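You operate a simulated robot arm through the tools that you are given. There is no shell and no other tool. Be economical: measure what you need, move in short steps, check, and stop when the job is done.

Carry out the task below with a simulated two-armed robot. There is one attempt and no reset: what you move stays moved.

Task
Take the blue paint tin on the top of the black cabinet beside the letter trays and put it away on the upper shelf of the steel cabinet. Then take the blue ink cartridge from the clear end of the black cabinet top and put it on the top of the bookcase. Then shut the stores cupboard door. Do these in the order given. Set down upright: blue paint tin, blue ink cartridge.

It is judged by the outcome, as a careful person would: the job done as asked, and still so three seconds after it is handed in. It fails if anything else is knocked over, pushed out of place, dropped, spilled or broken.

Robot
Two 7-joint arms with two-finger grippers on one trunk, on a base that drives. Base frame: it is fixed to the floor where the robot stands at the start and does not move with it; the origin is under the middle of the robot, x ahead of it, y to its left, z up. Lengths are in mm, angles in degrees, forces in N, time in s.
The left shoulder is at the start at [78, 151, 993], the right one opposite. With the tool pointing down near the work surface each hand reaches from about 100 to 700 mm from the robot's upright axis, wherever it stands, measured 20 degrees to its own side. Places, roughly: stores cupboard door [0, -1400, 500]; top of the bookcase (25x81 cm) [720, 2480, 920]; upper shelf of the steel cabinet [-2200, -4800, 500]. Payload 2.54 kg a hand.
Tool frame (each hand has its own): the origin (TCP) lies between the finger pads and is the grasp point; the fingertips stand 30 mm ahead of it; z points along the fingers, y is the line along which they close. Largest opening 116 mm; the body of the gripper starts 95 mm behind the TCP.
Orientation is that of the tool frame in the base frame, as [roll, pitch, yaw] about the fixed x, y, z axes, in that order (R = Rz(yaw) Ry(pitch) Rx(roll)). With the fingers straight down and closing along the base's y, the tool's x points along the base's -x, its y along +y and its z along -z.

Tools
- The arms move only by the tool drive_tool. It takes "left_increments", "right_increments" or both (then of equal length, played together; a hand with none holds still); each is a list of rows, each a list of 7 numbers: the gripper command, from -1 (shut) to 1 (fully open), values between in proportion, then the shift along the tool's x, y, z in units of 150 mm (1.0 is 150 mm), then the turn, a rotation vector about the tool's x, y, z in units of 90 degrees (1.0 is 90 degrees). In form: [[gripper, dx, dy, dz, rx, ry, rz], ...]. A call has 1 to 12 rows; each row is the pose to reach, as a shift and turn from the pose commanded when the call began, along the tool's axes at that moment. A call with a number of a shift or a turn outside -1 to 1 is refused whole. Each row takes 0.2 s and may step no farther than 50 mm and 8.6 degrees from the row before; otherwise, or with a gripper value out of range, the whole call is refused. A pose out of reach is approached as far as the arm can. The call stops where the force on the tool passes 40 N (or 10 N more than at its start, if that is more) or the arm is blocked; 0.2 s more then pass. The fingers move at their own pace (about 72 mm/s each) and stop on an object; they squeeze with about 29 N. The grip force told is the motor's: it shows also when the fingers shut on nothing. Time passes only in rows, and 0.2 s behind the last, so rows that repeat a pose let the fingers close. It gives the time, the measured TCP pose, the force on the tool (base axes), the opening and the grip force at its end, in the units of the frame above (readings bear some noise), with the torque about the TCP (base axes, N m) and any sound that the robot's microphone picked up.
- Cameras (640 x 400 px; columns grow to the right, rows downward): "scene" is now at [139, -36.2, 1190]; the picture's right is [-0.65, -0.76, 0.00], its down [0.22, -0.18, -0.96] and it looks along [0.73, -0.62, 0.28] (base axes); focal length 249 px, centre (320, 200). "left" rides on the left gripper at [69, 15, -122] in its tool frame; the picture's right is [-0.22, 0.98, 0.00], its down [-0.83, -0.18, -0.53] and it looks along [-0.52, -0.11, 0.85] (tool axes); focal length 251 px, centre (320, 200). "right" rides on the right gripper at [69, -15, -122] in its tool frame; the picture's right is [0.21, 0.98, 0.00], its down [-0.83, 0.18, -0.53] and it looks along [-0.52, 0.12, 0.85] (tool axes); focal length 251 px, centre (320, 200). There is no depth. A picture from a camera that has moved, and an enlarged one, comes with that camera's place and axes in the base frame and with its lens. The place of the scene camera against the robot may be out by one fixed shift of up to 25 mm in any direction.
- camera(camera): a new picture of that camera. It takes no simulated time.
- raise_lower(by): slides the trunk up (or, below 0, down) by that many mm; the arms and the scene camera ride with it, the base frame stays. It gives what a move gives, with no picture.
- roll_base(legs): drives the robot by 1 to 6 legs, each [ahead, left, turn to the left] in mm, mm and degrees, along the robot's own axes; the way and the turn of a leg run together, so that a leg with both is an arc; at most 1500 mm and 180 degrees a leg. The arms and the cameras ride along, it lands a little off, and it stops where it bumps. It gives what a move gives.
- aim_head(pan, tilt): turns the head with the scene camera to pan (to the left, within 80 degrees either way) and tilt (down, from -29 to 69), counted from straight ahead of the robot. It gives what a move gives.
- close_up(camera, box): a new picture of the part [left, top, right, bottom] of that camera's present view, enlarged. It takes no simulated time.
- close_job(): hands the job in; it is judged then, once.

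Work in short steps. Places have to be worked out from the pictures, the camera data and where the tool is seen: move nearer, look again, correct. Check each grasp and each placing, and mend what went wrong. You have 165 turns and 138 pictures in all, those below and enlarged ones among them. Open the grippers and draw the arms clear of the work before you hand the job in, unless the task says otherwise; then end with one line.

The tools are called after "Emit:" as a command line: name --argument value ..., lists and objects as JSON in quotes. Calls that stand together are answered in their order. drive_tool: Moves the arms, as the interface text tells. Its arguments: {"type":"object","properties":{"left_increments":{"type":"array","items":{"type":"array","items":{"type":"number"}}},"right_increments":{"type":"array","items":{"type":"array","items":{"type":"number"}}}},"required":[]} The other tools are called the same way: raise_lower (by) slides the trunk up or down; roll_base (legs) drives the base; aim_head (pan, tilt) turns the head that bears the scene camera; camera (camera) takes a picture; close_up (camera, box) takes an enlarged picture of a part of a camera's view; close_job () hands the job in.

At the start:

```text
clock: 0.0
left_position: [406.0, -42.2, 1243.3]
left_tcp_rot: [-179.8, 0.1, -179.8]
left_wrist_force: [0.1, -0.3, 0.9]
left_torque: [0.0, -0.01, -0.02]
left_opening: 116.0
left_gripper_force: 0.1
right_position: [299.8, -422.8, 1258.6]
right_tcp_rot: [-179.8, 0.1, -180.0]
right_wrist_force: [-0.2, -0.4, -0.2]
right_torque: [0.0, 0.0, -0.01]
right_opening: 115.9
right_gripper_force: 0.1
trunk travel left (down, up): [-229.0, 60.0]
robot x, y, heading: [2.6, -1.1, -0.1]
head pan, tilt: [-40.5, -16.5]
```

scene: 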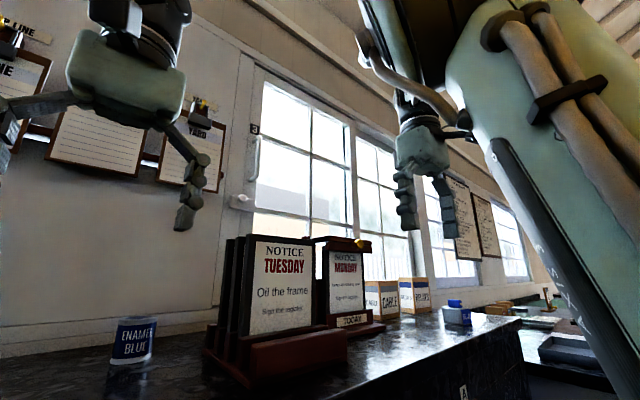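
right: 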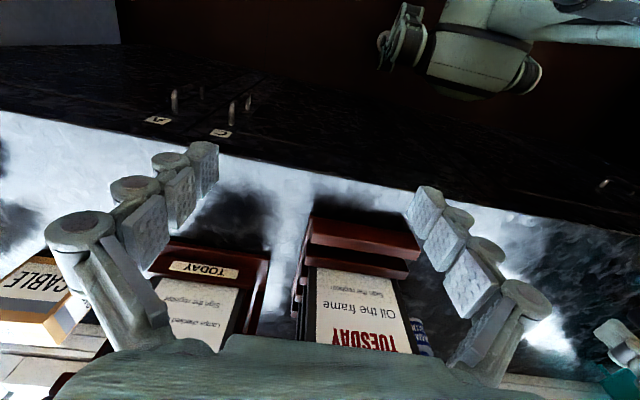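
left: 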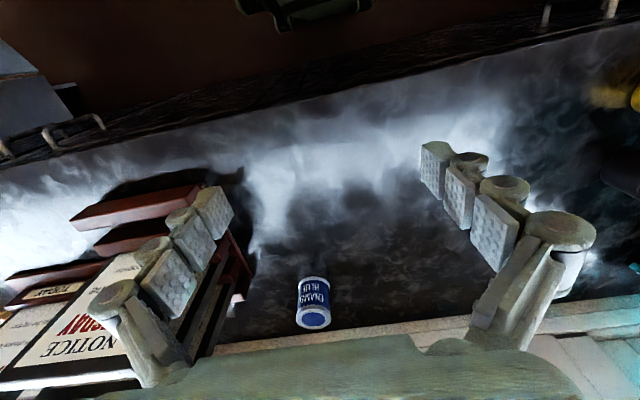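

I'll start by looking at the tin and the cabinet top straight ahead, then at the room.

Emit:
aim_head --pan -10 --tilt 15

Emit:
camera --camera "scene"

```text
clock: 1.0
left_position: [404.8, -43.4, 1243.6]
left_tcp_rot: [-179.9, 0.2, -179.8]
left_wrist_force: [0.0, 0.5, -0.2]
left_torque: [0.02, 0.02, -0.01]
left_opening: 116.0
left_gripper_force: 0.2
right_position: [302.5, -424.5, 1255.5]
right_tcp_rot: [179.7, -0.3, 179.9]
right_wrist_force: [0.8, -0.6, -0.4]
right_torque: [0.02, 0.05, 0.0]
right_opening: 116.2
right_gripper_force: 0.1
trunk travel left (down, up): [-229.0, 60.0]
robot x, y, heading: [4.6, -0.5, -0.1]
head pan, tilt: [-10.0, 15.0]
```

```text
134 pictures are left
camera scene: at [161.3, -22.1, 1163.4], right [-0.41, -0.91, 0.0], down [-0.02, 0.01, -1.0], along [0.91, -0.41, -0.02], focal length 249 px, centre (320, 200)
```

scene: 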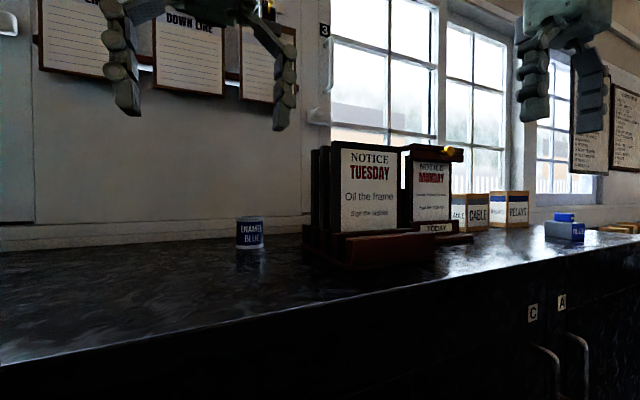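

The picture seems to have been taken mid-turn; I take another now that the head has settled.

Emit:
camera --camera "scene"

Emit:
camera --camera "left"

```text
133 pictures are left
camera scene: at [161.3, -22.1, 1163.4], right [-0.41, -0.91, 0.0], down [-0.02, 0.01, -1.0], along [0.91, -0.41, -0.02], focal length 249 px, centre (320, 200)
```

scene: 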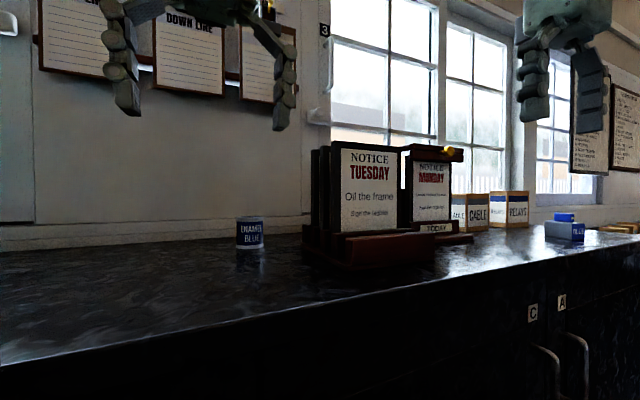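

```text
132 pictures are left
camera left: at [336.7, -28.8, 1365.7], right [0.21, 0.98, 0.0], down [0.83, -0.18, 0.54], along [0.52, -0.12, -0.84], focal length 251 px, centre (320, 200)
```

left: 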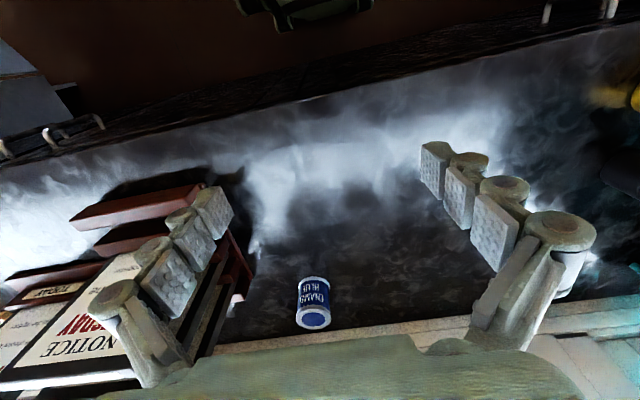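

The tin is at about [728, -115], standing on a top at z≈1045; the cabinet edge is at x≈384. Before gripping, I look to the right for the route and the shelf.

Emit:
aim_head --pan -80 --tilt 20

```text
clock: 2.4
left_position: [405.9, -42.8, 1243.6]
left_tcp_rot: [-179.9, 0.1, -180.0]
left_wrist_force: [-0.3, 0.1, 0.3]
left_torque: [0.01, -0.02, 0.0]
left_opening: 115.8
left_gripper_force: 0.0
right_position: [300.0, -422.1, 1258.1]
right_tcp_rot: [-179.9, 0.1, 180.0]
right_wrist_force: [0.3, -0.1, 0.5]
right_torque: [-0.02, 0.01, -0.01]
right_opening: 116.1
right_gripper_force: 0.0
trunk travel left (down, up): [-229.0, 60.0]
robot x, y, heading: [-0.9, -0.4, -0.0]
head pan, tilt: [-80.0, 20.0]
```

Now the picture in that direction.

Emit:
camera --camera "scene"

```text
131 pictures are left
camera scene: at [95.0, -76.4, 1133.1], right [-0.98, -0.17, 0.0], down [-0.06, 0.34, -0.94], along [0.16, -0.93, -0.34], focal length 249 px, centre (320, 200)
```

scene: 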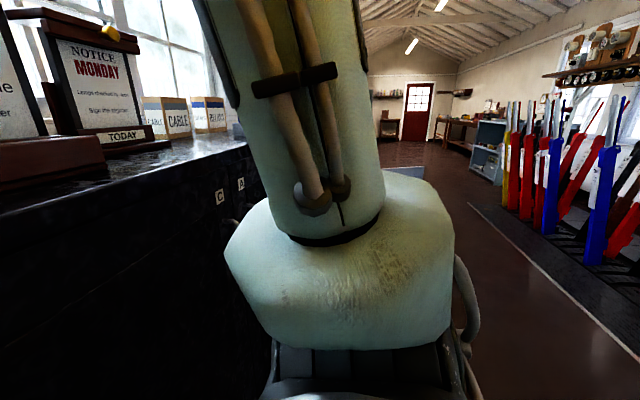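

The grey-blue unit at about (490,150) fits the steel cabinet's position. Zooming in.

Emit:
close_up --camera "scene" --box '[430, 90, 550, 210]'

```text
3.33 times, centred on (490, 150) of scene
camera zoom: at [95.0, -76.4, 1133.1], right [-0.98, -0.17, 0.0], down [-0.06, 0.34, -0.94], along [0.16, -0.93, -0.34], focal length 830 px, centre (-247, 367)
```

zoom: 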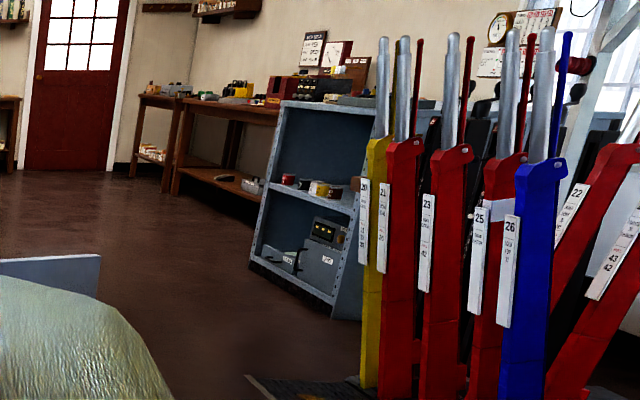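

The steel cabinet is open-fronted, facing +x with a roof over the upper shelf, so I'll grip the tin with a tilted hand. I shift right so the tin lies before the left arm, and raise the trunk.

Emit:
raise_lower --by 55

Emit:
roll_base --legs '[[0, -230, 0]]'

Emit:
aim_head --pan 0 --tilt 20

```text
clock: 3.3
left_position: [405.2, -43.7, 1298.8]
left_tcp_rot: [-179.9, 0.1, -179.9]
left_wrist_force: [0.3, 0.2, 0.1]
left_torque: [0.01, -0.02, 0.01]
left_opening: 116.0
left_gripper_force: 0.0
right_position: [300.1, -423.4, 1313.3]
right_tcp_rot: [-179.9, 0.1, 179.9]
right_wrist_force: [0.5, 0.1, 0.1]
right_torque: [0.0, 0.01, 0.0]
right_opening: 116.1
right_gripper_force: 0.0
trunk travel left (down, up): [-284.0, 5.0]
robot x, y, heading: [-0.2, 1.7, -0.3]
head pan, tilt: [-80.0, 20.0]
```

```text
clock: 6.2
left_position: [404.7, -273.6, 1299.1]
left_tcp_rot: [-179.9, 0.2, 180.0]
left_wrist_force: [-0.3, 0.4, -0.5]
left_torque: [-0.02, -0.02, -0.03]
left_opening: 115.9
left_gripper_force: 0.1
right_position: [299.2, -653.8, 1314.8]
right_tcp_rot: [-179.8, 0.1, 179.9]
right_wrist_force: [-0.8, -0.2, 0.3]
right_torque: [-0.02, 0.03, 0.0]
right_opening: 115.8
right_gripper_force: 0.0
trunk travel left (down, up): [-284.0, 5.0]
robot x, y, heading: [-3.1, -227.9, -0.0]
head pan, tilt: [-80.0, 20.0]
```

```text
clock: 7.7
left_position: [405.0, -274.2, 1297.9]
left_tcp_rot: [-179.9, 0.0, 180.0]
left_wrist_force: [-1.0, -0.3, 0.3]
left_torque: [-0.01, 0.0, 0.03]
left_opening: 116.0
left_gripper_force: 0.1
right_position: [300.6, -652.7, 1313.4]
right_tcp_rot: [180.0, -0.1, 179.9]
right_wrist_force: [-0.4, -0.1, -0.2]
right_torque: [0.01, 0.03, -0.01]
right_opening: 115.8
right_gripper_force: 0.1
trunk travel left (down, up): [-284.0, 5.0]
robot x, y, heading: [-2.0, -231.0, -0.2]
head pan, tilt: [0.0, 20.0]
```

Moving the left hand over to y≈-120 while tilting it to 45°.

Emit:
drive_tool --left_increments '[[0.7, -0.158, 0.167, 0.065, 0, -0.083, 0], [0.7, -0.317, 0.333, 0.13, 0, -0.167, 0], [0.7, -0.475, 0.5, 0.193, 0, -0.25, 0], [0.7, -0.633, 0.667, 0.258, 0, -0.333, 0], [0.7, -0.79, 0.833, 0.32, 0, -0.417, 0], [0.7, -0.95, 1.0, 0.387, 0, -0.5, 0]]'

Emit:
camera --camera "scene"

Emit:
camera --camera "left"

```text
clock: 9.1
left_position: [547.3, -121.9, 1241.1]
left_tcp_rot: [-179.7, 45.2, -179.8]
left_wrist_force: [0.3, -0.3, 1.2]
left_torque: [-0.03, 0.02, 0.02]
left_opening: 98.6
left_gripper_force: 0.1
right_position: [300.1, -651.9, 1312.9]
right_tcp_rot: [-179.9, -0.2, 180.0]
right_wrist_force: [-0.1, 1.0, 0.4]
right_torque: [-0.02, 0.0, -0.01]
right_opening: 115.7
right_gripper_force: 0.1
trunk travel left (down, up): [-284.0, 5.0]
robot x, y, heading: [-0.2, -223.5, -0.1]
head pan, tilt: [0.0, 20.0]
```

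```text
129 pictures are left
camera scene: at [159.6, -260.8, 1197.5], right [-0.51, -0.86, 0.0], down [-0.21, 0.12, -0.97], along [0.84, -0.49, -0.25], focal length 249 px, centre (320, 200)
```

scene: 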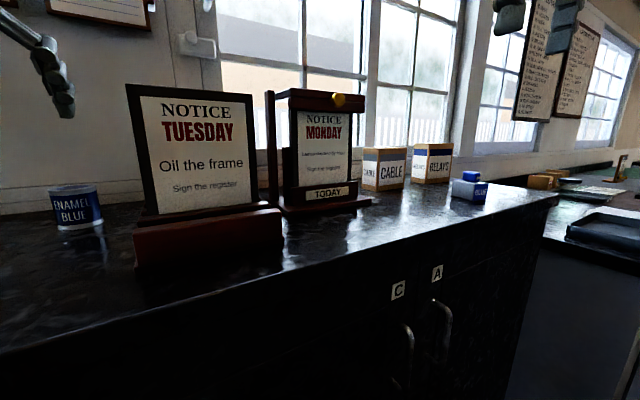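

```text
128 pictures are left
camera left: at [413.9, -108.1, 1277.5], right [0.15, 0.98, 0.15], down [0.2, -0.18, 0.96], along [0.97, -0.12, -0.23], focal length 251 px, centre (320, 200)
```

left: 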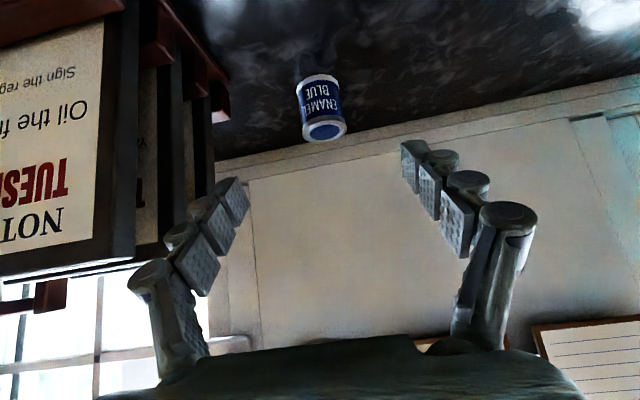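

Tin centre now works out at about [722, -122, 1078]. I advance along the tool axis 140 mm first and check.

Emit:
drive_tool --left_increments '[[0.7, -0.02, 0, 0.31, 0, 0, 0], [0.7, -0.04, 0, 0.62, 0, 0, 0], [0.7, -0.07, 0, 0.93, 0, 0, 0]]'

Emit:
camera --camera "left"

Emit:
camera --camera "scene"

```text
clock: 9.9
left_position: [657.0, -123.8, 1149.1]
left_tcp_rot: [-179.9, 45.1, -179.8]
left_wrist_force: [-0.5, 0.7, -0.6]
left_torque: [-0.02, -0.02, -0.01]
left_opening: 98.4
left_gripper_force: 0.0
right_position: [301.9, -652.8, 1312.7]
right_tcp_rot: [-179.8, -0.2, 179.9]
right_wrist_force: [0.4, -0.2, -0.1]
right_torque: [0.0, 0.06, -0.01]
right_opening: 116.1
right_gripper_force: 0.1
trunk travel left (down, up): [-284.0, 5.0]
robot x, y, heading: [0.7, -230.6, -0.3]
head pan, tilt: [0.0, 20.0]
```

```text
127 pictures are left
camera left: at [523.0, -109.6, 1186.5], right [0.15, 0.98, 0.15], down [0.21, -0.18, 0.96], along [0.97, -0.12, -0.23], focal length 251 px, centre (320, 200)
```

left: 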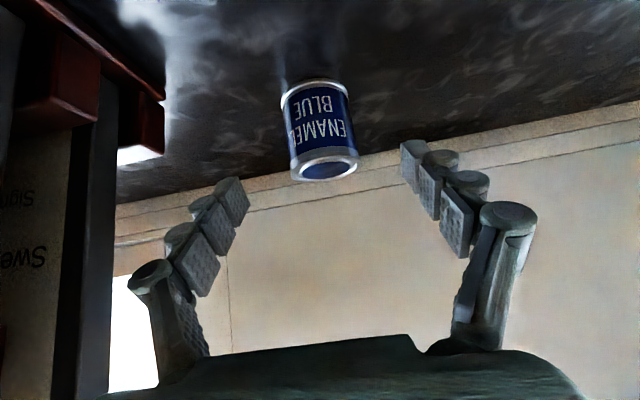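

```text
126 pictures are left
camera scene: at [160.4, -261.1, 1197.6], right [-0.5, -0.86, 0.0], down [-0.21, 0.12, -0.97], along [0.84, -0.49, -0.24], focal length 249 px, centre (320, 200)
```

scene: 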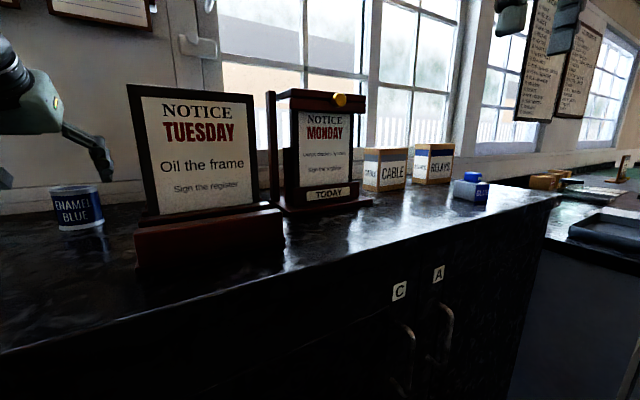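

The tin is centred between the fingers at about [719, -124]. I go the last 88 mm and then close.

Emit:
drive_tool --left_increments '[[0.7, 0, 0, 0.3, 0, 0, 0], [0.7, 0, 0, 0.587, 0, 0, 0]]'

Emit:
camera --camera "left"

```text
clock: 10.5
left_position: [720.0, -126.7, 1088.4]
left_tcp_rot: [-179.9, 45.0, -179.8]
left_wrist_force: [0.5, -0.1, 0.1]
left_torque: [0.01, -0.01, 0.02]
left_opening: 98.6
left_gripper_force: 0.1
right_position: [301.2, -653.2, 1312.1]
right_tcp_rot: [-180.0, -0.2, 179.9]
right_wrist_force: [0.6, -0.1, 0.5]
right_torque: [0.01, 0.03, 0.0]
right_opening: 115.7
right_gripper_force: 0.0
trunk travel left (down, up): [-284.0, 5.0]
robot x, y, heading: [2.0, -228.6, -0.3]
head pan, tilt: [0.0, 20.0]
```

```text
125 pictures are left
camera left: at [585.0, -111.4, 1126.1], right [0.15, 0.98, 0.15], down [0.21, -0.18, 0.96], along [0.97, -0.12, -0.23], focal length 251 px, centre (320, 200)
```

left: 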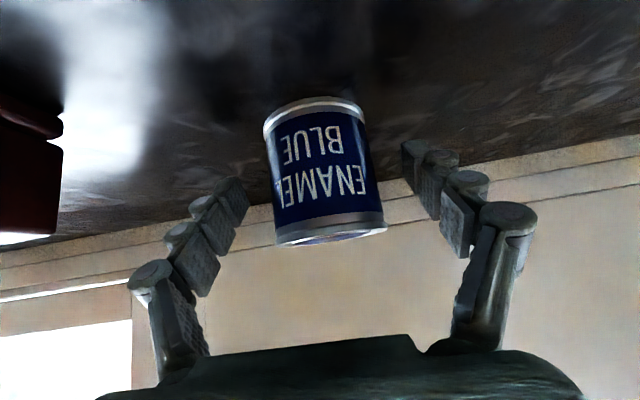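

Alignment looks good; closing the fingers.

Emit:
drive_tool --left_increments '[[-1, 0, 0, 0, 0, 0, 0], [-1, 0, 0, 0, 0, 0, 0], [-1, 0, 0, 0, 0, 0, 0], [-1, 0, 0, 0, 0, 0, 0]]'

Emit:
camera --camera "left"

```text
clock: 11.5
left_position: [718.6, -126.8, 1089.0]
left_tcp_rot: [-179.8, 45.1, -179.9]
left_wrist_force: [0.7, 0.1, -0.7]
left_torque: [0.01, -0.04, 0.01]
left_opening: 58.4
left_gripper_force: 29.0
right_position: [301.8, -652.4, 1313.6]
right_tcp_rot: [-179.8, 0.0, 179.9]
right_wrist_force: [-0.1, 0.5, -0.5]
right_torque: [0.0, -0.02, 0.0]
right_opening: 115.9
right_gripper_force: 0.0
trunk travel left (down, up): [-284.0, 5.0]
robot x, y, heading: [3.2, -229.9, 0.1]
head pan, tilt: [0.0, 20.0]
```

```text
124 pictures are left
camera left: at [584.5, -111.3, 1126.6], right [0.15, 0.98, 0.15], down [0.21, -0.18, 0.96], along [0.97, -0.12, -0.23], focal length 251 px, centre (320, 200)
```

left: 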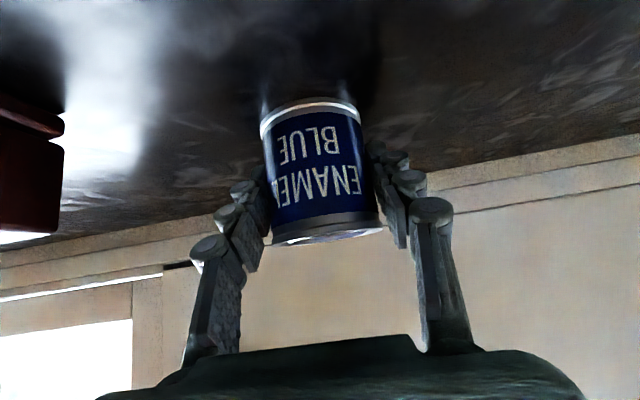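

Gripped at 58 mm. Lifting straight up 80 mm, then drawing back.

Emit:
drive_tool --left_increments '[[-1, -0.1, 0, -0.1, 0, 0, 0], [-1, -0.24, 0, -0.24, 0, 0, 0], [-1, -0.377, 0, -0.377, 0, 0, 0], [-1, -0.188, 0, -0.566, 0, 0, 0], [-1, 0, 0, -0.754, 0, 0, 0], [-1, 0.188, 0, -0.943, 0, 0, 0]]'

Emit:
camera --camera "left"

```text
clock: 12.9
left_position: [596.4, -125.6, 1168.0]
left_tcp_rot: [-179.7, 45.1, -179.9]
left_wrist_force: [-0.6, 0.3, -1.3]
left_torque: [0.01, 0.03, -0.02]
left_opening: 58.1
left_gripper_force: 28.4
right_position: [300.8, -652.0, 1313.3]
right_tcp_rot: [-180.0, -0.1, 179.9]
right_wrist_force: [-1.2, -0.1, 0.4]
right_torque: [0.0, 0.03, -0.02]
right_opening: 116.0
right_gripper_force: 0.1
trunk travel left (down, up): [-284.0, 5.0]
robot x, y, heading: [0.6, -227.4, -0.2]
head pan, tilt: [0.0, 20.0]
```

```text
123 pictures are left
camera left: at [461.9, -110.8, 1205.5], right [0.15, 0.98, 0.15], down [0.21, -0.18, 0.96], along [0.97, -0.11, -0.23], focal length 251 px, centre (320, 200)
```

left: 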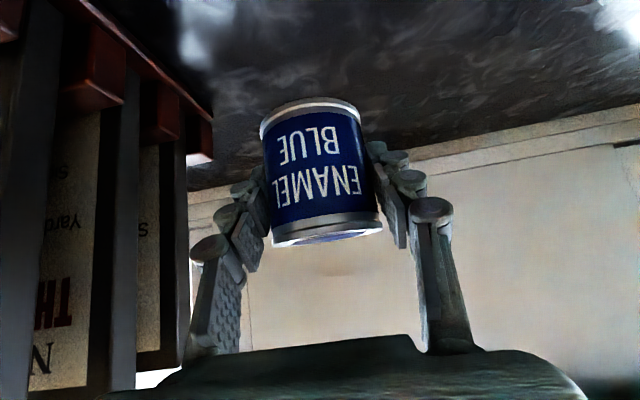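

Tin is held firmly. Backing away 620 mm from the cabinet.

Emit:
roll_base --legs '[[-620, 0, 0]]'

Emit:
aim_head --pan -70 --tilt 20

Emit:
camera --camera "scene"

```text
clock: 16.4
left_position: [-25.0, -126.7, 1167.5]
left_tcp_rot: [-179.8, 45.1, 179.8]
left_wrist_force: [-0.3, 0.3, -2.3]
left_torque: [0.03, 0.0, -0.05]
left_opening: 58.2
left_gripper_force: 28.7
right_position: [-324.8, -650.9, 1313.3]
right_tcp_rot: [-179.9, -0.1, 179.7]
right_wrist_force: [-0.6, -0.3, -0.4]
right_torque: [-0.01, -0.03, -0.02]
right_opening: 115.9
right_gripper_force: 0.0
trunk travel left (down, up): [-284.0, 5.0]
robot x, y, heading: [-621.0, -225.3, -0.6]
head pan, tilt: [0.0, 20.0]
```

```text
clock: 17.8
left_position: [-25.2, -127.1, 1167.5]
left_tcp_rot: [-179.8, 45.0, 179.7]
left_wrist_force: [0.1, 0.0, -2.3]
left_torque: [-0.01, -0.01, 0.02]
left_opening: 58.1
left_gripper_force: 28.9
right_position: [-322.7, -650.6, 1311.8]
right_tcp_rot: [-179.9, -0.1, 179.6]
right_wrist_force: [0.7, -0.7, 0.1]
right_torque: [0.01, 0.01, 0.0]
right_opening: 116.2
right_gripper_force: 0.0
trunk travel left (down, up): [-284.0, 5.0]
robot x, y, heading: [-620.1, -227.5, -0.6]
head pan, tilt: [-70.0, 20.0]
```

```text
122 pictures are left
camera scene: at [-512.1, -299.8, 1188.1], right [-0.94, -0.34, 0.0], down [-0.12, 0.32, -0.94], along [0.32, -0.89, -0.34], focal length 249 px, centre (320, 200)
```

scene: 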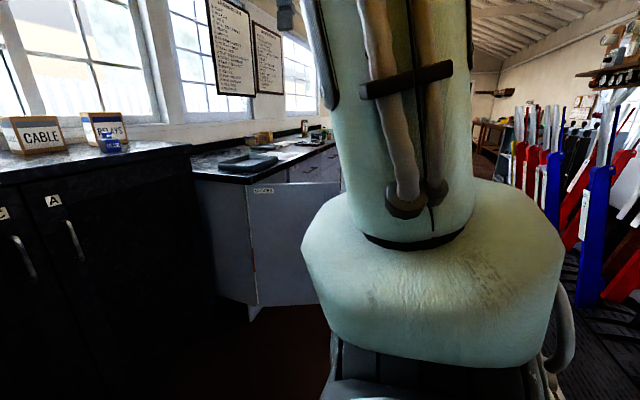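

Clear of the cabinet. Turning right 90° to face along the room and re-aiming the head.

Emit:
roll_base --legs '[[0, 0, -89.5]]'

Emit:
aim_head --pan 0 --tilt 25

Emit:
camera --camera "scene"

```text
clock: 22.1
left_position: [-522.7, -826.4, 1167.7]
left_tcp_rot: [-179.9, 44.9, 89.7]
left_wrist_force: [0.3, -1.0, -1.2]
left_torque: [-0.05, -0.01, 0.02]
left_opening: 58.1
left_gripper_force: 29.3
right_position: [-1047.0, -525.3, 1312.3]
right_tcp_rot: [-179.9, -0.2, 89.6]
right_wrist_force: [-0.4, -1.5, -0.4]
right_torque: [0.02, 0.02, -0.01]
right_opening: 115.9
right_gripper_force: 0.0
trunk travel left (down, up): [-284.0, 5.0]
robot x, y, heading: [-627.1, -225.5, -90.5]
head pan, tilt: [-70.0, 20.0]
```

```text
clock: 23.5
left_position: [-522.6, -824.0, 1167.3]
left_tcp_rot: [-179.8, 45.0, 89.6]
left_wrist_force: [-0.7, -0.1, -2.0]
left_torque: [0.01, -0.03, 0.0]
left_opening: 58.3
left_gripper_force: 29.3
right_position: [-1047.6, -525.7, 1312.0]
right_tcp_rot: [-180.0, -0.3, 89.4]
right_wrist_force: [0.7, 0.4, 0.8]
right_torque: [0.02, 0.03, 0.01]
right_opening: 115.9
right_gripper_force: 0.1
trunk travel left (down, up): [-284.0, 5.0]
robot x, y, heading: [-627.7, -224.3, -90.3]
head pan, tilt: [0.0, 25.0]
```

```text
121 pictures are left
camera scene: at [-668.5, -354.0, 1190.3], right [-0.8, 0.6, 0.0], down [0.19, 0.26, -0.95], along [-0.57, -0.75, -0.32], focal length 249 px, centre (320, 200)
```

scene: 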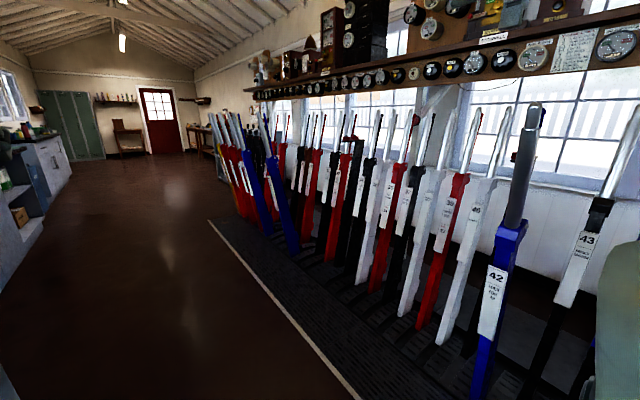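

The aisle ahead is clear. Driving 2800 mm down it.

Emit:
roll_base --legs '[[1400, 0, 0], [1400, 0, 0]]'

Emit:
aim_head --pan -30 --tilt 20

Emit:
camera --camera "scene"

```text
clock: 37.2
left_position: [-497.3, -3643.2, 1167.6]
left_tcp_rot: [-179.8, 45.0, 91.3]
left_wrist_force: [0.2, 0.1, -1.5]
left_torque: [-0.01, -0.01, 0.01]
left_opening: 58.1
left_gripper_force: 29.5
right_position: [-1030.5, -3358.4, 1312.7]
right_tcp_rot: [-179.9, -0.4, 91.0]
right_wrist_force: [0.7, 0.2, -1.0]
right_torque: [0.02, -0.03, 0.0]
right_opening: 116.1
right_gripper_force: 0.1
trunk travel left (down, up): [-284.0, 5.0]
robot x, y, heading: [-613.0, -3046.5, -89.1]
head pan, tilt: [0.0, 25.0]
```

```text
clock: 38.1
left_position: [-496.3, -3643.3, 1167.2]
left_tcp_rot: [-179.8, 45.1, 91.3]
left_wrist_force: [-0.1, 0.0, -1.7]
left_torque: [-0.01, 0.0, 0.0]
left_opening: 58.1
left_gripper_force: 30.0
right_position: [-1032.5, -3356.5, 1311.0]
right_tcp_rot: [179.9, -0.3, 91.1]
right_wrist_force: [0.0, 0.6, 0.9]
right_torque: [0.01, -0.04, -0.03]
right_opening: 116.0
right_gripper_force: 0.0
trunk travel left (down, up): [-284.0, 5.0]
robot x, y, heading: [-612.7, -3047.4, -88.7]
head pan, tilt: [-30.0, 20.0]
```

```text
120 pictures are left
camera scene: at [-650.9, -3179.6, 1194.4], right [-0.85, 0.52, 0.0], down [0.15, 0.24, -0.96], along [-0.5, -0.82, -0.28], focal length 249 px, centre (320, 200)
```

scene: 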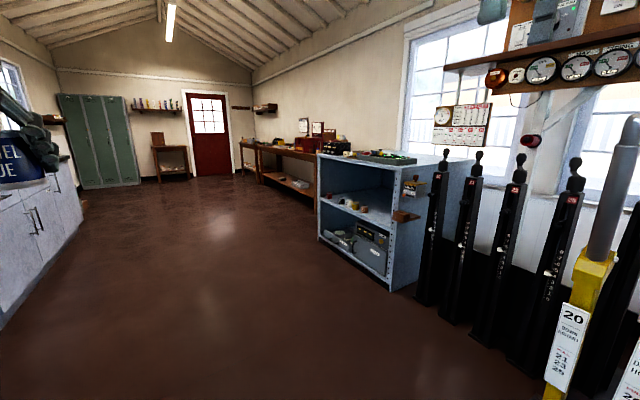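

Steel cabinet front plane is about x≈-1945, y from -5340 to -4275. I zoom in on its upper shelf.

Emit:
close_up --camera "scene" --box '[300, 140, 430, 300]'

```text
2.50 times, centred on (365, 220) of scene
camera zoom: at [-650.9, -3179.6, 1194.4], right [-0.85, 0.52, 0.0], down [0.15, 0.24, -0.96], along [-0.5, -0.82, -0.28], focal length 623 px, centre (208, 150)
```

zoom: 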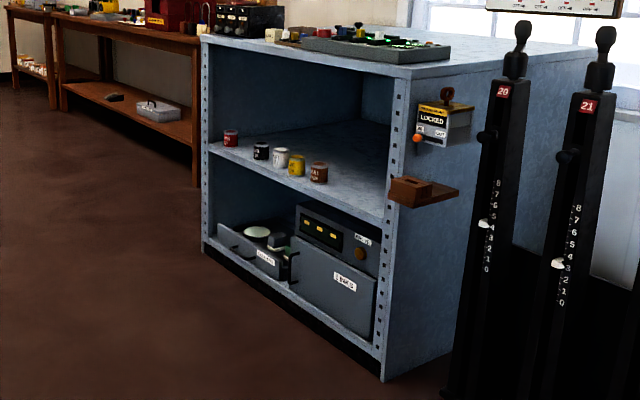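

There is free shelf space to the right of the brown tin (around y≈-4480). I drive to stand in front of it, facing -x, well back.

Emit:
roll_base --legs '[[1375, 0, 0], [0, 0, -91], [480, 0, 0]]'

Emit:
aim_head --pan 15 --tilt 35

Emit:
camera --camera "scene"

```text
clock: 51.4
left_position: [-1658.6, -4561.4, 1167.8]
left_tcp_rot: [-179.8, 45.1, 1.3]
left_wrist_force: [-0.4, -0.5, -2.7]
left_torque: [0.01, -0.03, 0.01]
left_opening: 58.5
left_gripper_force: 29.1
right_position: [-1374.5, -4027.8, 1313.1]
right_tcp_rot: [179.9, -0.4, 1.2]
right_wrist_force: [-0.4, 0.6, -0.3]
right_torque: [0.03, -0.02, 0.01]
right_opening: 116.1
right_gripper_force: 0.1
trunk travel left (down, up): [-284.0, 5.0]
robot x, y, heading: [-1063.1, -4441.6, -178.7]
head pan, tilt: [-30.0, 20.0]
```

```text
clock: 52.5
left_position: [-1658.2, -4561.5, 1167.8]
left_tcp_rot: [-179.9, 44.9, 1.4]
left_wrist_force: [0.7, -0.9, -2.4]
left_torque: [0.0, -0.02, -0.02]
left_opening: 58.3
left_gripper_force: 29.6
right_position: [-1374.7, -4027.3, 1311.3]
right_tcp_rot: [-180.0, -0.5, 1.3]
right_wrist_force: [0.2, 0.4, -1.0]
right_torque: [-0.02, 0.04, 0.04]
right_opening: 116.2
right_gripper_force: 0.0
trunk travel left (down, up): [-284.0, 5.0]
robot x, y, heading: [-1065.6, -4444.6, -178.7]
head pan, tilt: [15.0, 35.0]
```

```text
118 pictures are left
camera scene: at [-1200.7, -4382.1, 1194.5], right [0.51, 0.86, 0.0], down [0.24, -0.14, -0.96], along [-0.83, 0.49, -0.28], focal length 249 px, centre (320, 200)
```

scene: 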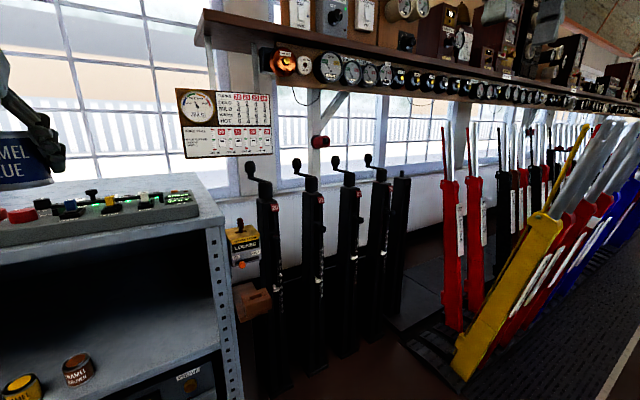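

Lowering the trunk well in front of the cabinet and letting the head reach its aim.

Emit:
raise_lower --by -280

Emit:
aim_head --pan 15 --tilt 25

Emit:
camera --camera "scene"

```text
clock: 55.3
left_position: [-1657.8, -4561.3, 888.0]
left_tcp_rot: [-179.8, 45.0, 1.3]
left_wrist_force: [0.3, -0.3, -2.1]
left_torque: [-0.03, -0.05, -0.03]
left_opening: 58.1
left_gripper_force: 29.0
right_position: [-1375.7, -4026.6, 1032.3]
right_tcp_rot: [-179.9, -0.5, 1.3]
right_wrist_force: [-1.4, -0.2, -0.3]
right_torque: [-0.02, 0.01, -0.01]
right_opening: 115.9
right_gripper_force: 0.0
trunk travel left (down, up): [-4.0, 285.0]
robot x, y, heading: [-1064.1, -4446.1, -178.7]
head pan, tilt: [15.0, 35.0]
```

```text
clock: 56.0
left_position: [-1659.3, -4560.6, 886.6]
left_tcp_rot: [-179.9, 45.0, 1.5]
left_wrist_force: [1.1, 0.3, -2.4]
left_torque: [0.0, -0.02, 0.01]
left_opening: 58.2
left_gripper_force: 28.7
right_position: [-1374.2, -4027.1, 1030.1]
right_tcp_rot: [-179.9, -0.6, 1.3]
right_wrist_force: [-0.6, 0.5, -0.1]
right_torque: [0.01, -0.01, 0.0]
right_opening: 116.2
right_gripper_force: 0.1
trunk travel left (down, up): [-4.0, 285.0]
robot x, y, heading: [-1063.4, -4442.5, -178.9]
head pan, tilt: [15.0, 25.0]
```

```text
117 pictures are left
camera scene: at [-1201.1, -4382.8, 915.2], right [0.5, 0.86, 0.0], down [0.23, -0.14, -0.96], along [-0.83, 0.49, -0.27], focal length 249 px, centre (320, 200)
```

scene: 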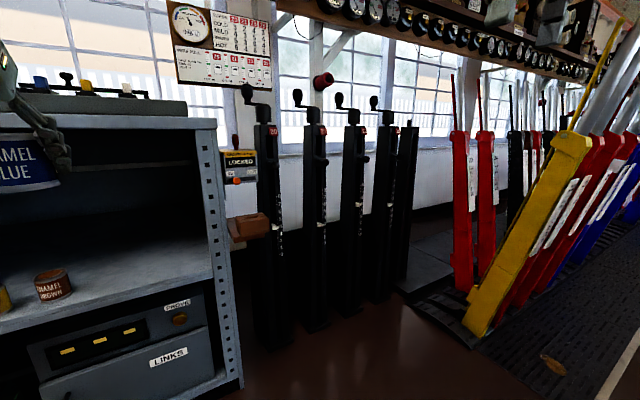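

The head seems not to pan left of about -30°, but this view suffices. Zooming on the shelf and the held tin.

Emit:
close_up --camera "scene" --box '[0, 100, 256, 400]'

Emit:
camera --camera "left"

```text
1.33 times, centred on (128, 250) of scene
camera zoom: at [-1201.1, -4382.8, 915.2], right [0.5, 0.86, 0.0], down [0.23, -0.14, -0.96], along [-0.83, 0.49, -0.27], focal length 332 px, centre (576, 133)
```

zoom: 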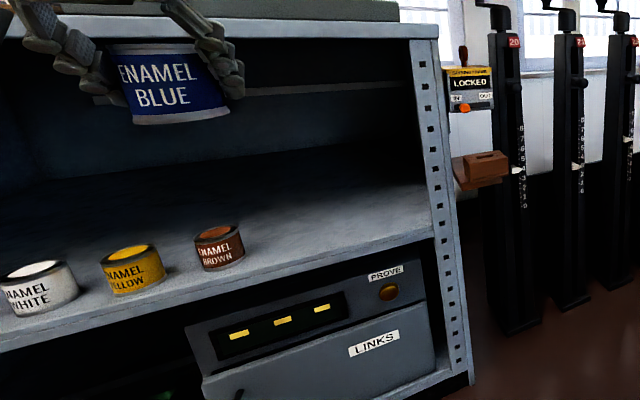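

```text
115 pictures are left
camera left: at [-1522.1, -4574.4, 925.1], right [-0.13, -0.98, 0.15], down [-0.21, 0.17, 0.96], along [-0.97, 0.09, -0.23], focal length 251 px, centre (320, 200)
```

left: 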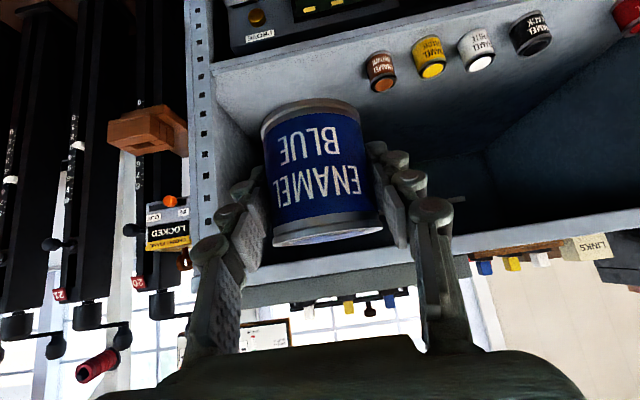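

Shelf is at z≈505; brown tin at about [-2015,-4703]. Target for my tin: [-2025,-4505]. First I lower the hand 290 mm in front of the cabinet.

Emit:
drive_tool --left_increments '[[-1, 0.17, 0, 0.17, 0, 0, 0], [-1, 0.34, 0, 0.34, 0, 0, 0], [-1, 0.51, 0, 0.51, 0, 0, 0], [-1, 0.683, 0, 0.683, 0, 0, 0]]'

Emit:
drive_tool --left_increments '[[-1, 0.17, 0, 0.17, 0, 0, 0], [-1, 0.34, 0, 0.34, 0, 0, 0], [-1, 0.51, 0, 0.51, 0, 0, 0], [-1, 0.683, 0, 0.683, 0, 0, 0]]'

Emit:
camera --camera "left"

```text
clock: 57.0
left_position: [-1657.0, -4560.9, 742.1]
left_tcp_rot: [-179.8, 45.1, 1.4]
left_wrist_force: [-0.3, 0.0, -1.9]
left_torque: [0.02, -0.02, -0.02]
left_opening: 58.1
left_gripper_force: 29.0
right_position: [-1375.6, -4028.2, 1030.8]
right_tcp_rot: [180.0, -0.5, 1.3]
right_wrist_force: [-0.4, 0.3, -0.3]
right_torque: [0.03, 0.02, -0.02]
right_opening: 116.1
right_gripper_force: 0.0
trunk travel left (down, up): [-4.0, 285.0]
robot x, y, heading: [-1065.4, -4441.7, -178.9]
head pan, tilt: [15.0, 25.0]
```

```text
clock: 58.0
left_position: [-1658.0, -4560.3, 596.7]
left_tcp_rot: [-179.9, 45.1, 1.4]
left_wrist_force: [0.1, -0.2, -2.3]
left_torque: [-0.01, 0.0, -0.01]
left_opening: 58.4
left_gripper_force: 29.2
right_position: [-1375.3, -4028.1, 1032.5]
right_tcp_rot: [-179.9, -0.6, 1.3]
right_wrist_force: [0.1, -0.1, -0.2]
right_torque: [0.0, 0.02, -0.01]
right_opening: 115.8
right_gripper_force: 0.1
trunk travel left (down, up): [-4.0, 285.0]
robot x, y, heading: [-1064.9, -4443.9, -178.7]
head pan, tilt: [15.0, 25.0]
```

```text
114 pictures are left
camera left: at [-1522.3, -4572.5, 634.9], right [-0.13, -0.98, 0.15], down [-0.21, 0.17, 0.96], along [-0.97, 0.09, -0.23], focal length 251 px, centre (320, 200)
```

left: 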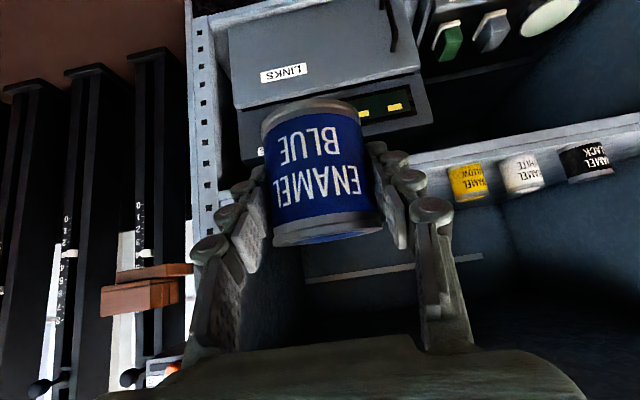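

Tin bottom is ~50 mm above the shelf level. Rolling ahead 330 mm and 60 mm to the right.

Emit:
roll_base --legs '[[0, -60, 0], [320, 0, 0]]'

Emit:
camera --camera "left"

Emit:
camera --camera "scene"

```text
clock: 61.0
left_position: [-1981.7, -4509.0, 597.8]
left_tcp_rot: [-179.8, 45.1, 1.4]
left_wrist_force: [-0.4, -0.7, -2.1]
left_torque: [-0.01, -0.04, 0.01]
left_opening: 58.3
left_gripper_force: 29.6
right_position: [-1699.6, -3976.9, 1031.7]
right_tcp_rot: [180.0, -0.6, 1.4]
right_wrist_force: [0.1, 0.2, -0.6]
right_torque: [0.02, -0.03, 0.03]
right_opening: 115.9
right_gripper_force: 0.0
trunk travel left (down, up): [-4.0, 285.0]
robot x, y, heading: [-1384.2, -4396.1, -178.8]
head pan, tilt: [15.0, 25.0]
```

```text
113 pictures are left
camera left: at [-1844.9, -4521.0, 635.3], right [-0.13, -0.98, 0.15], down [-0.21, 0.17, 0.96], along [-0.97, 0.09, -0.23], focal length 251 px, centre (320, 200)
```

left: 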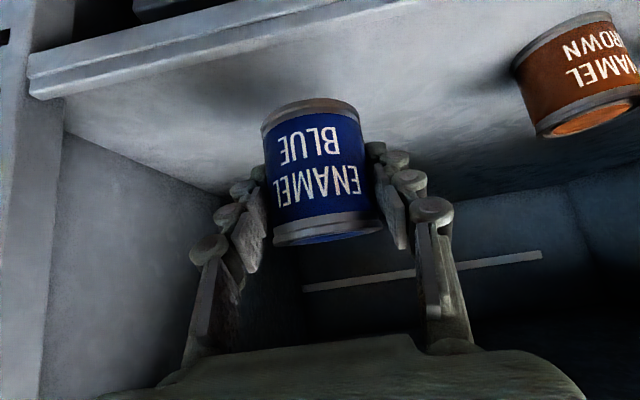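

```text
112 pictures are left
camera scene: at [-1524.5, -4331.7, 915.8], right [0.49, 0.87, 0.0], down [0.23, -0.13, -0.96], along [-0.84, 0.48, -0.26], focal length 249 px, centre (320, 200)
```

scene: 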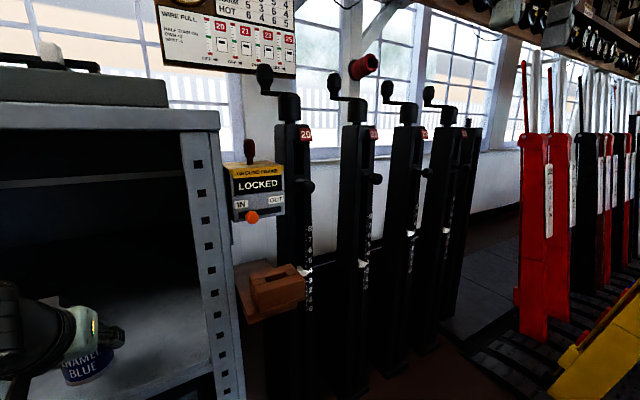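

Shelf edge is at x≈-1960; I move the tin 48 mm deeper and then 38 mm down.

Emit:
drive_tool --left_increments '[[-1, -0.11, 0, 0.11, 0, 0, 0], [-1, -0.226, 0, 0.226, 0, 0, 0], [-1, -0.136, 0, 0.316, 0, 0, 0], [-1, -0.047, 0, 0.405, 0, 0, 0]]'

Emit:
camera --camera "left"

Emit:
camera --camera "scene"

```text
clock: 62.0
left_position: [-2029.0, -4510.7, 560.2]
left_tcp_rot: [-179.9, 45.1, 1.5]
left_wrist_force: [-0.5, -0.2, -2.1]
left_torque: [0.01, 0.02, -0.02]
left_opening: 58.5
left_gripper_force: 28.8
right_position: [-1699.3, -3974.5, 1030.8]
right_tcp_rot: [-179.9, -0.6, 1.3]
right_wrist_force: [0.2, 0.0, -0.5]
right_torque: [-0.01, 0.04, 0.02]
right_opening: 115.7
right_gripper_force: 0.0
trunk travel left (down, up): [-4.0, 285.0]
robot x, y, heading: [-1386.4, -4391.5, -178.8]
head pan, tilt: [15.0, 25.0]
```

```text
111 pictures are left
camera left: at [-1892.5, -4523.0, 597.6], right [-0.13, -0.98, 0.15], down [-0.21, 0.17, 0.96], along [-0.97, 0.09, -0.23], focal length 251 px, centre (320, 200)
```

left: 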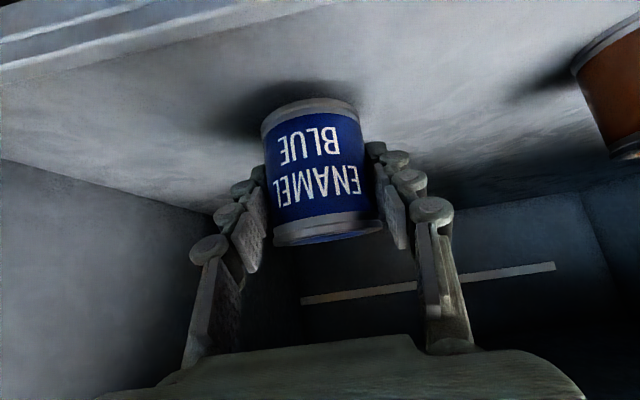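

```text
110 pictures are left
camera scene: at [-1524.8, -4332.3, 915.8], right [0.49, 0.87, 0.0], down [0.23, -0.13, -0.96], along [-0.84, 0.47, -0.26], focal length 249 px, centre (320, 200)
```

scene: 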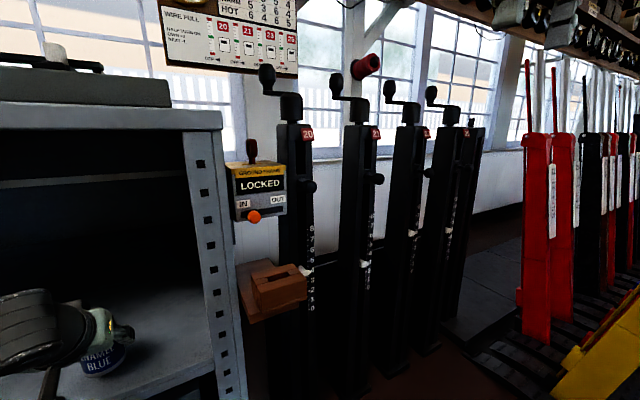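

Close to the shelf now; descending in 3 mm steps and watching the force.

Emit:
drive_tool --left_increments '[[-1, 0.014, 0, 0.014, 0, 0, 0], [-1, 0.028, 0, 0.028, 0, 0, 0], [-1, 0.042, 0, 0.042, 0, 0, 0]]'

```text
clock: 62.8
left_position: [-2028.2, -4509.7, 551.5]
left_tcp_rot: [-179.7, 45.0, 1.6]
left_wrist_force: [0.7, 0.6, -1.5]
left_torque: [0.03, -0.02, 0.05]
left_opening: 57.9
left_gripper_force: 29.0
right_position: [-1699.5, -3975.8, 1030.7]
right_tcp_rot: [-180.0, -0.7, 1.5]
right_wrist_force: [1.0, 0.1, -1.3]
right_torque: [-0.01, 0.0, 0.01]
right_opening: 115.9
right_gripper_force: 0.0
trunk travel left (down, up): [-4.0, 285.0]
robot x, y, heading: [-1389.1, -4389.8, -178.8]
head pan, tilt: [15.0, 25.0]
```

No contact yet; continuing down in small steps.

Emit:
drive_tool --left_increments '[[-1, 0.012, 0, 0.012, 0, 0, 0], [-1, 0.024, 0, 0.024, 0, 0, 0]]'

Emit:
camera --camera "left"

```text
clock: 63.4
left_position: [-2030.5, -4510.1, 544.3]
left_tcp_rot: [-180.0, 45.0, 1.5]
left_wrist_force: [-0.9, -0.1, -1.8]
left_torque: [-0.02, 0.01, 0.0]
left_opening: 58.1
left_gripper_force: 29.1
right_position: [-1699.2, -3975.6, 1030.3]
right_tcp_rot: [-180.0, -0.8, 1.5]
right_wrist_force: [0.2, 0.1, 0.3]
right_torque: [0.0, 0.03, 0.01]
right_opening: 116.0
right_gripper_force: 0.0
trunk travel left (down, up): [-4.0, 285.0]
robot x, y, heading: [-1386.1, -4392.4, -178.7]
head pan, tilt: [15.0, 25.0]
```

```text
109 pictures are left
camera left: at [-1893.2, -4522.3, 583.3], right [-0.13, -0.98, 0.15], down [-0.21, 0.17, 0.96], along [-0.97, 0.09, -0.23], focal length 251 px, centre (320, 200)
```

left: 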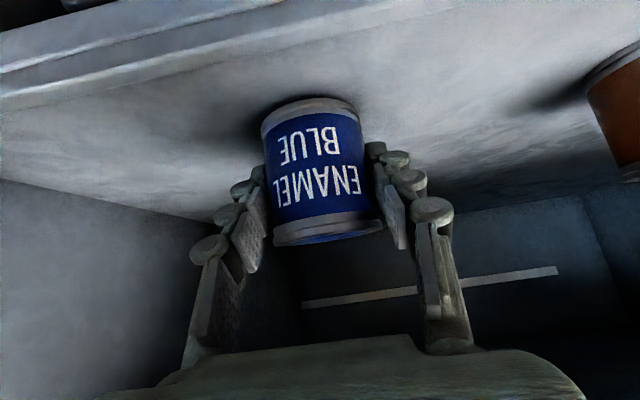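

Still no load on the shelf; a few millimetres more.

Emit:
drive_tool --left_increments '[[-1, 0.01, 0, 0.01, 0, 0, 0], [-1, 0.02, 0, 0.02, 0, 0, 0]]'

```text
clock: 64.0
left_position: [-2029.1, -4509.6, 540.9]
left_tcp_rot: [-179.9, 45.0, 1.5]
left_wrist_force: [-0.5, -0.2, -1.2]
left_torque: [0.02, -0.01, 0.0]
left_opening: 58.2
left_gripper_force: 29.1
right_position: [-1699.5, -3974.8, 1030.5]
right_tcp_rot: [-180.0, -0.6, 1.3]
right_wrist_force: [-0.2, 0.3, 0.5]
right_torque: [-0.03, 0.0, 0.01]
right_opening: 116.3
right_gripper_force: 0.0
trunk travel left (down, up): [-4.0, 285.0]
robot x, y, heading: [-1384.8, -4392.9, -178.7]
head pan, tilt: [15.0, 25.0]
```

Emit:
drive_tool --left_increments '[[-1, 0.01, 0, 0.01, 0, 0, 0], [-1, 0.02, 0, 0.02, 0, 0, 0]]'

Emit:
close_up --camera "left" --box '[220, 60, 420, 260]'

```text
clock: 64.6
left_position: [-2029.1, -4508.4, 539.1]
left_tcp_rot: [-179.7, 45.3, 1.5]
left_wrist_force: [2.1, -0.6, 7.3]
left_torque: [-0.24, -0.21, 0.07]
left_opening: 58.1
left_gripper_force: 29.2
right_position: [-1698.6, -3975.0, 1032.1]
right_tcp_rot: [-180.0, -0.6, 1.3]
right_wrist_force: [-0.8, 0.4, 0.2]
right_torque: [-0.01, -0.02, 0.01]
right_opening: 116.2
right_gripper_force: 0.1
trunk travel left (down, up): [-4.0, 285.0]
robot x, y, heading: [-1386.8, -4389.8, -178.7]
head pan, tilt: [15.0, 25.0]
```

```text
2.00 times, centred on (320, 160) of left
camera zoom: at [-1892.8, -4522.3, 576.6], right [-0.13, -0.98, 0.15], down [-0.21, 0.17, 0.96], along [-0.97, 0.09, -0.22], focal length 503 px, centre (320, 280)
```

zoom: 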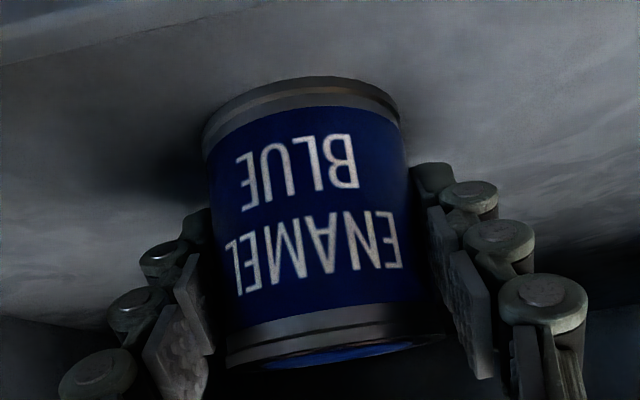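

Contact felt (about 9 N). Opening the fingers.

Emit:
drive_tool --left_increments '[[0, 0, 0, 0, 0, 0, 0], [0.3, 0, 0, 0, 0, 0, 0], [0.6, 0, 0, 0, 0, 0, 0], [0.6, 0, 0, 0, 0, 0, 0]]'

Emit:
camera --camera "left"

```text
clock: 65.6
left_position: [-2029.2, -4509.1, 537.7]
left_tcp_rot: [-179.9, 45.0, 1.4]
left_wrist_force: [0.3, 0.3, -0.5]
left_torque: [0.02, -0.01, 0.0]
left_opening: 92.5
left_gripper_force: 0.0
right_position: [-1700.2, -3975.2, 1030.7]
right_tcp_rot: [179.9, -0.7, 1.3]
right_wrist_force: [0.6, -0.1, -0.2]
right_torque: [0.02, 0.01, 0.0]
right_opening: 116.2
right_gripper_force: 0.0
trunk travel left (down, up): [-4.0, 285.0]
robot x, y, heading: [-1387.0, -4392.5, -178.8]
head pan, tilt: [15.0, 25.0]
```

```text
107 pictures are left
camera left: at [-1892.7, -4522.2, 575.0], right [-0.13, -0.98, 0.15], down [-0.21, 0.17, 0.96], along [-0.97, 0.09, -0.23], focal length 251 px, centre (320, 200)
```

left: 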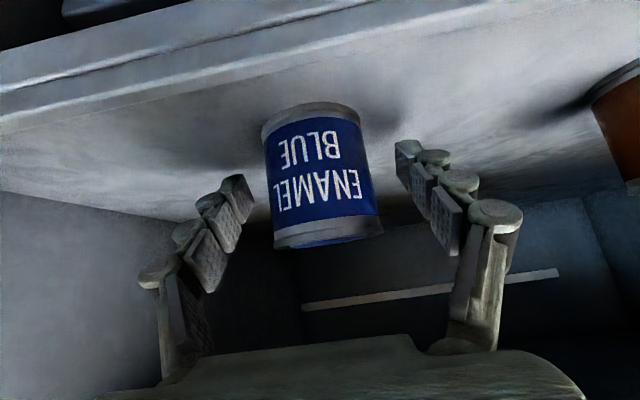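

Released and standing. Backing the hand out along its axis, then rolling back.

Emit:
drive_tool --left_increments '[[0.6, 0, 0, -0.25, 0, 0, 0], [0.6, 0, 0, -0.5, 0, 0, 0], [0.6, 0.1, 0, -0.75, 0, 0, 0]]'

Emit:
roll_base --legs '[[-400, 0, 0]]'

Emit:
camera --camera "left"

```text
clock: 66.4
left_position: [-1938.3, -4508.4, 606.2]
left_tcp_rot: [-179.9, 45.0, 1.5]
left_wrist_force: [0.2, -0.4, 0.4]
left_torque: [-0.02, 0.01, -0.03]
left_opening: 92.8
left_gripper_force: 0.2
right_position: [-1699.5, -3975.5, 1031.1]
right_tcp_rot: [180.0, -0.6, 1.5]
right_wrist_force: [0.4, 0.0, 0.6]
right_torque: [0.03, -0.01, -0.02]
right_opening: 115.8
right_gripper_force: 0.0
trunk travel left (down, up): [-4.0, 285.0]
robot x, y, heading: [-1382.7, -4395.4, -179.0]
head pan, tilt: [15.0, 25.0]
```

```text
clock: 68.9
left_position: [-1538.4, -4500.2, 604.9]
left_tcp_rot: [-179.9, 45.0, 1.9]
left_wrist_force: [0.5, -0.7, -0.6]
left_torque: [-0.02, 0.01, 0.01]
left_opening: 92.8
left_gripper_force: 0.0
right_position: [-1300.1, -3966.8, 1031.2]
right_tcp_rot: [-180.0, -0.6, 1.6]
right_wrist_force: [0.1, 0.4, -0.3]
right_torque: [-0.01, -0.04, 0.0]
right_opening: 116.0
right_gripper_force: 0.1
trunk travel left (down, up): [-4.0, 285.0]
robot x, y, heading: [-985.7, -4379.5, -178.1]
head pan, tilt: [15.0, 25.0]
```

```text
106 pictures are left
camera left: at [-1401.5, -4511.7, 642.8], right [-0.12, -0.98, 0.15], down [-0.21, 0.17, 0.96], along [-0.97, 0.09, -0.23], focal length 251 px, centre (320, 200)
```

left: 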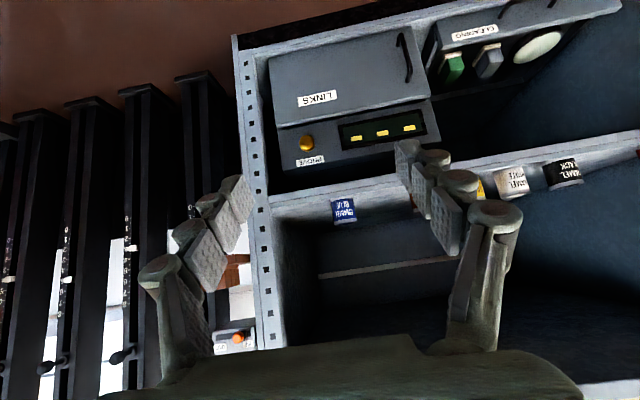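

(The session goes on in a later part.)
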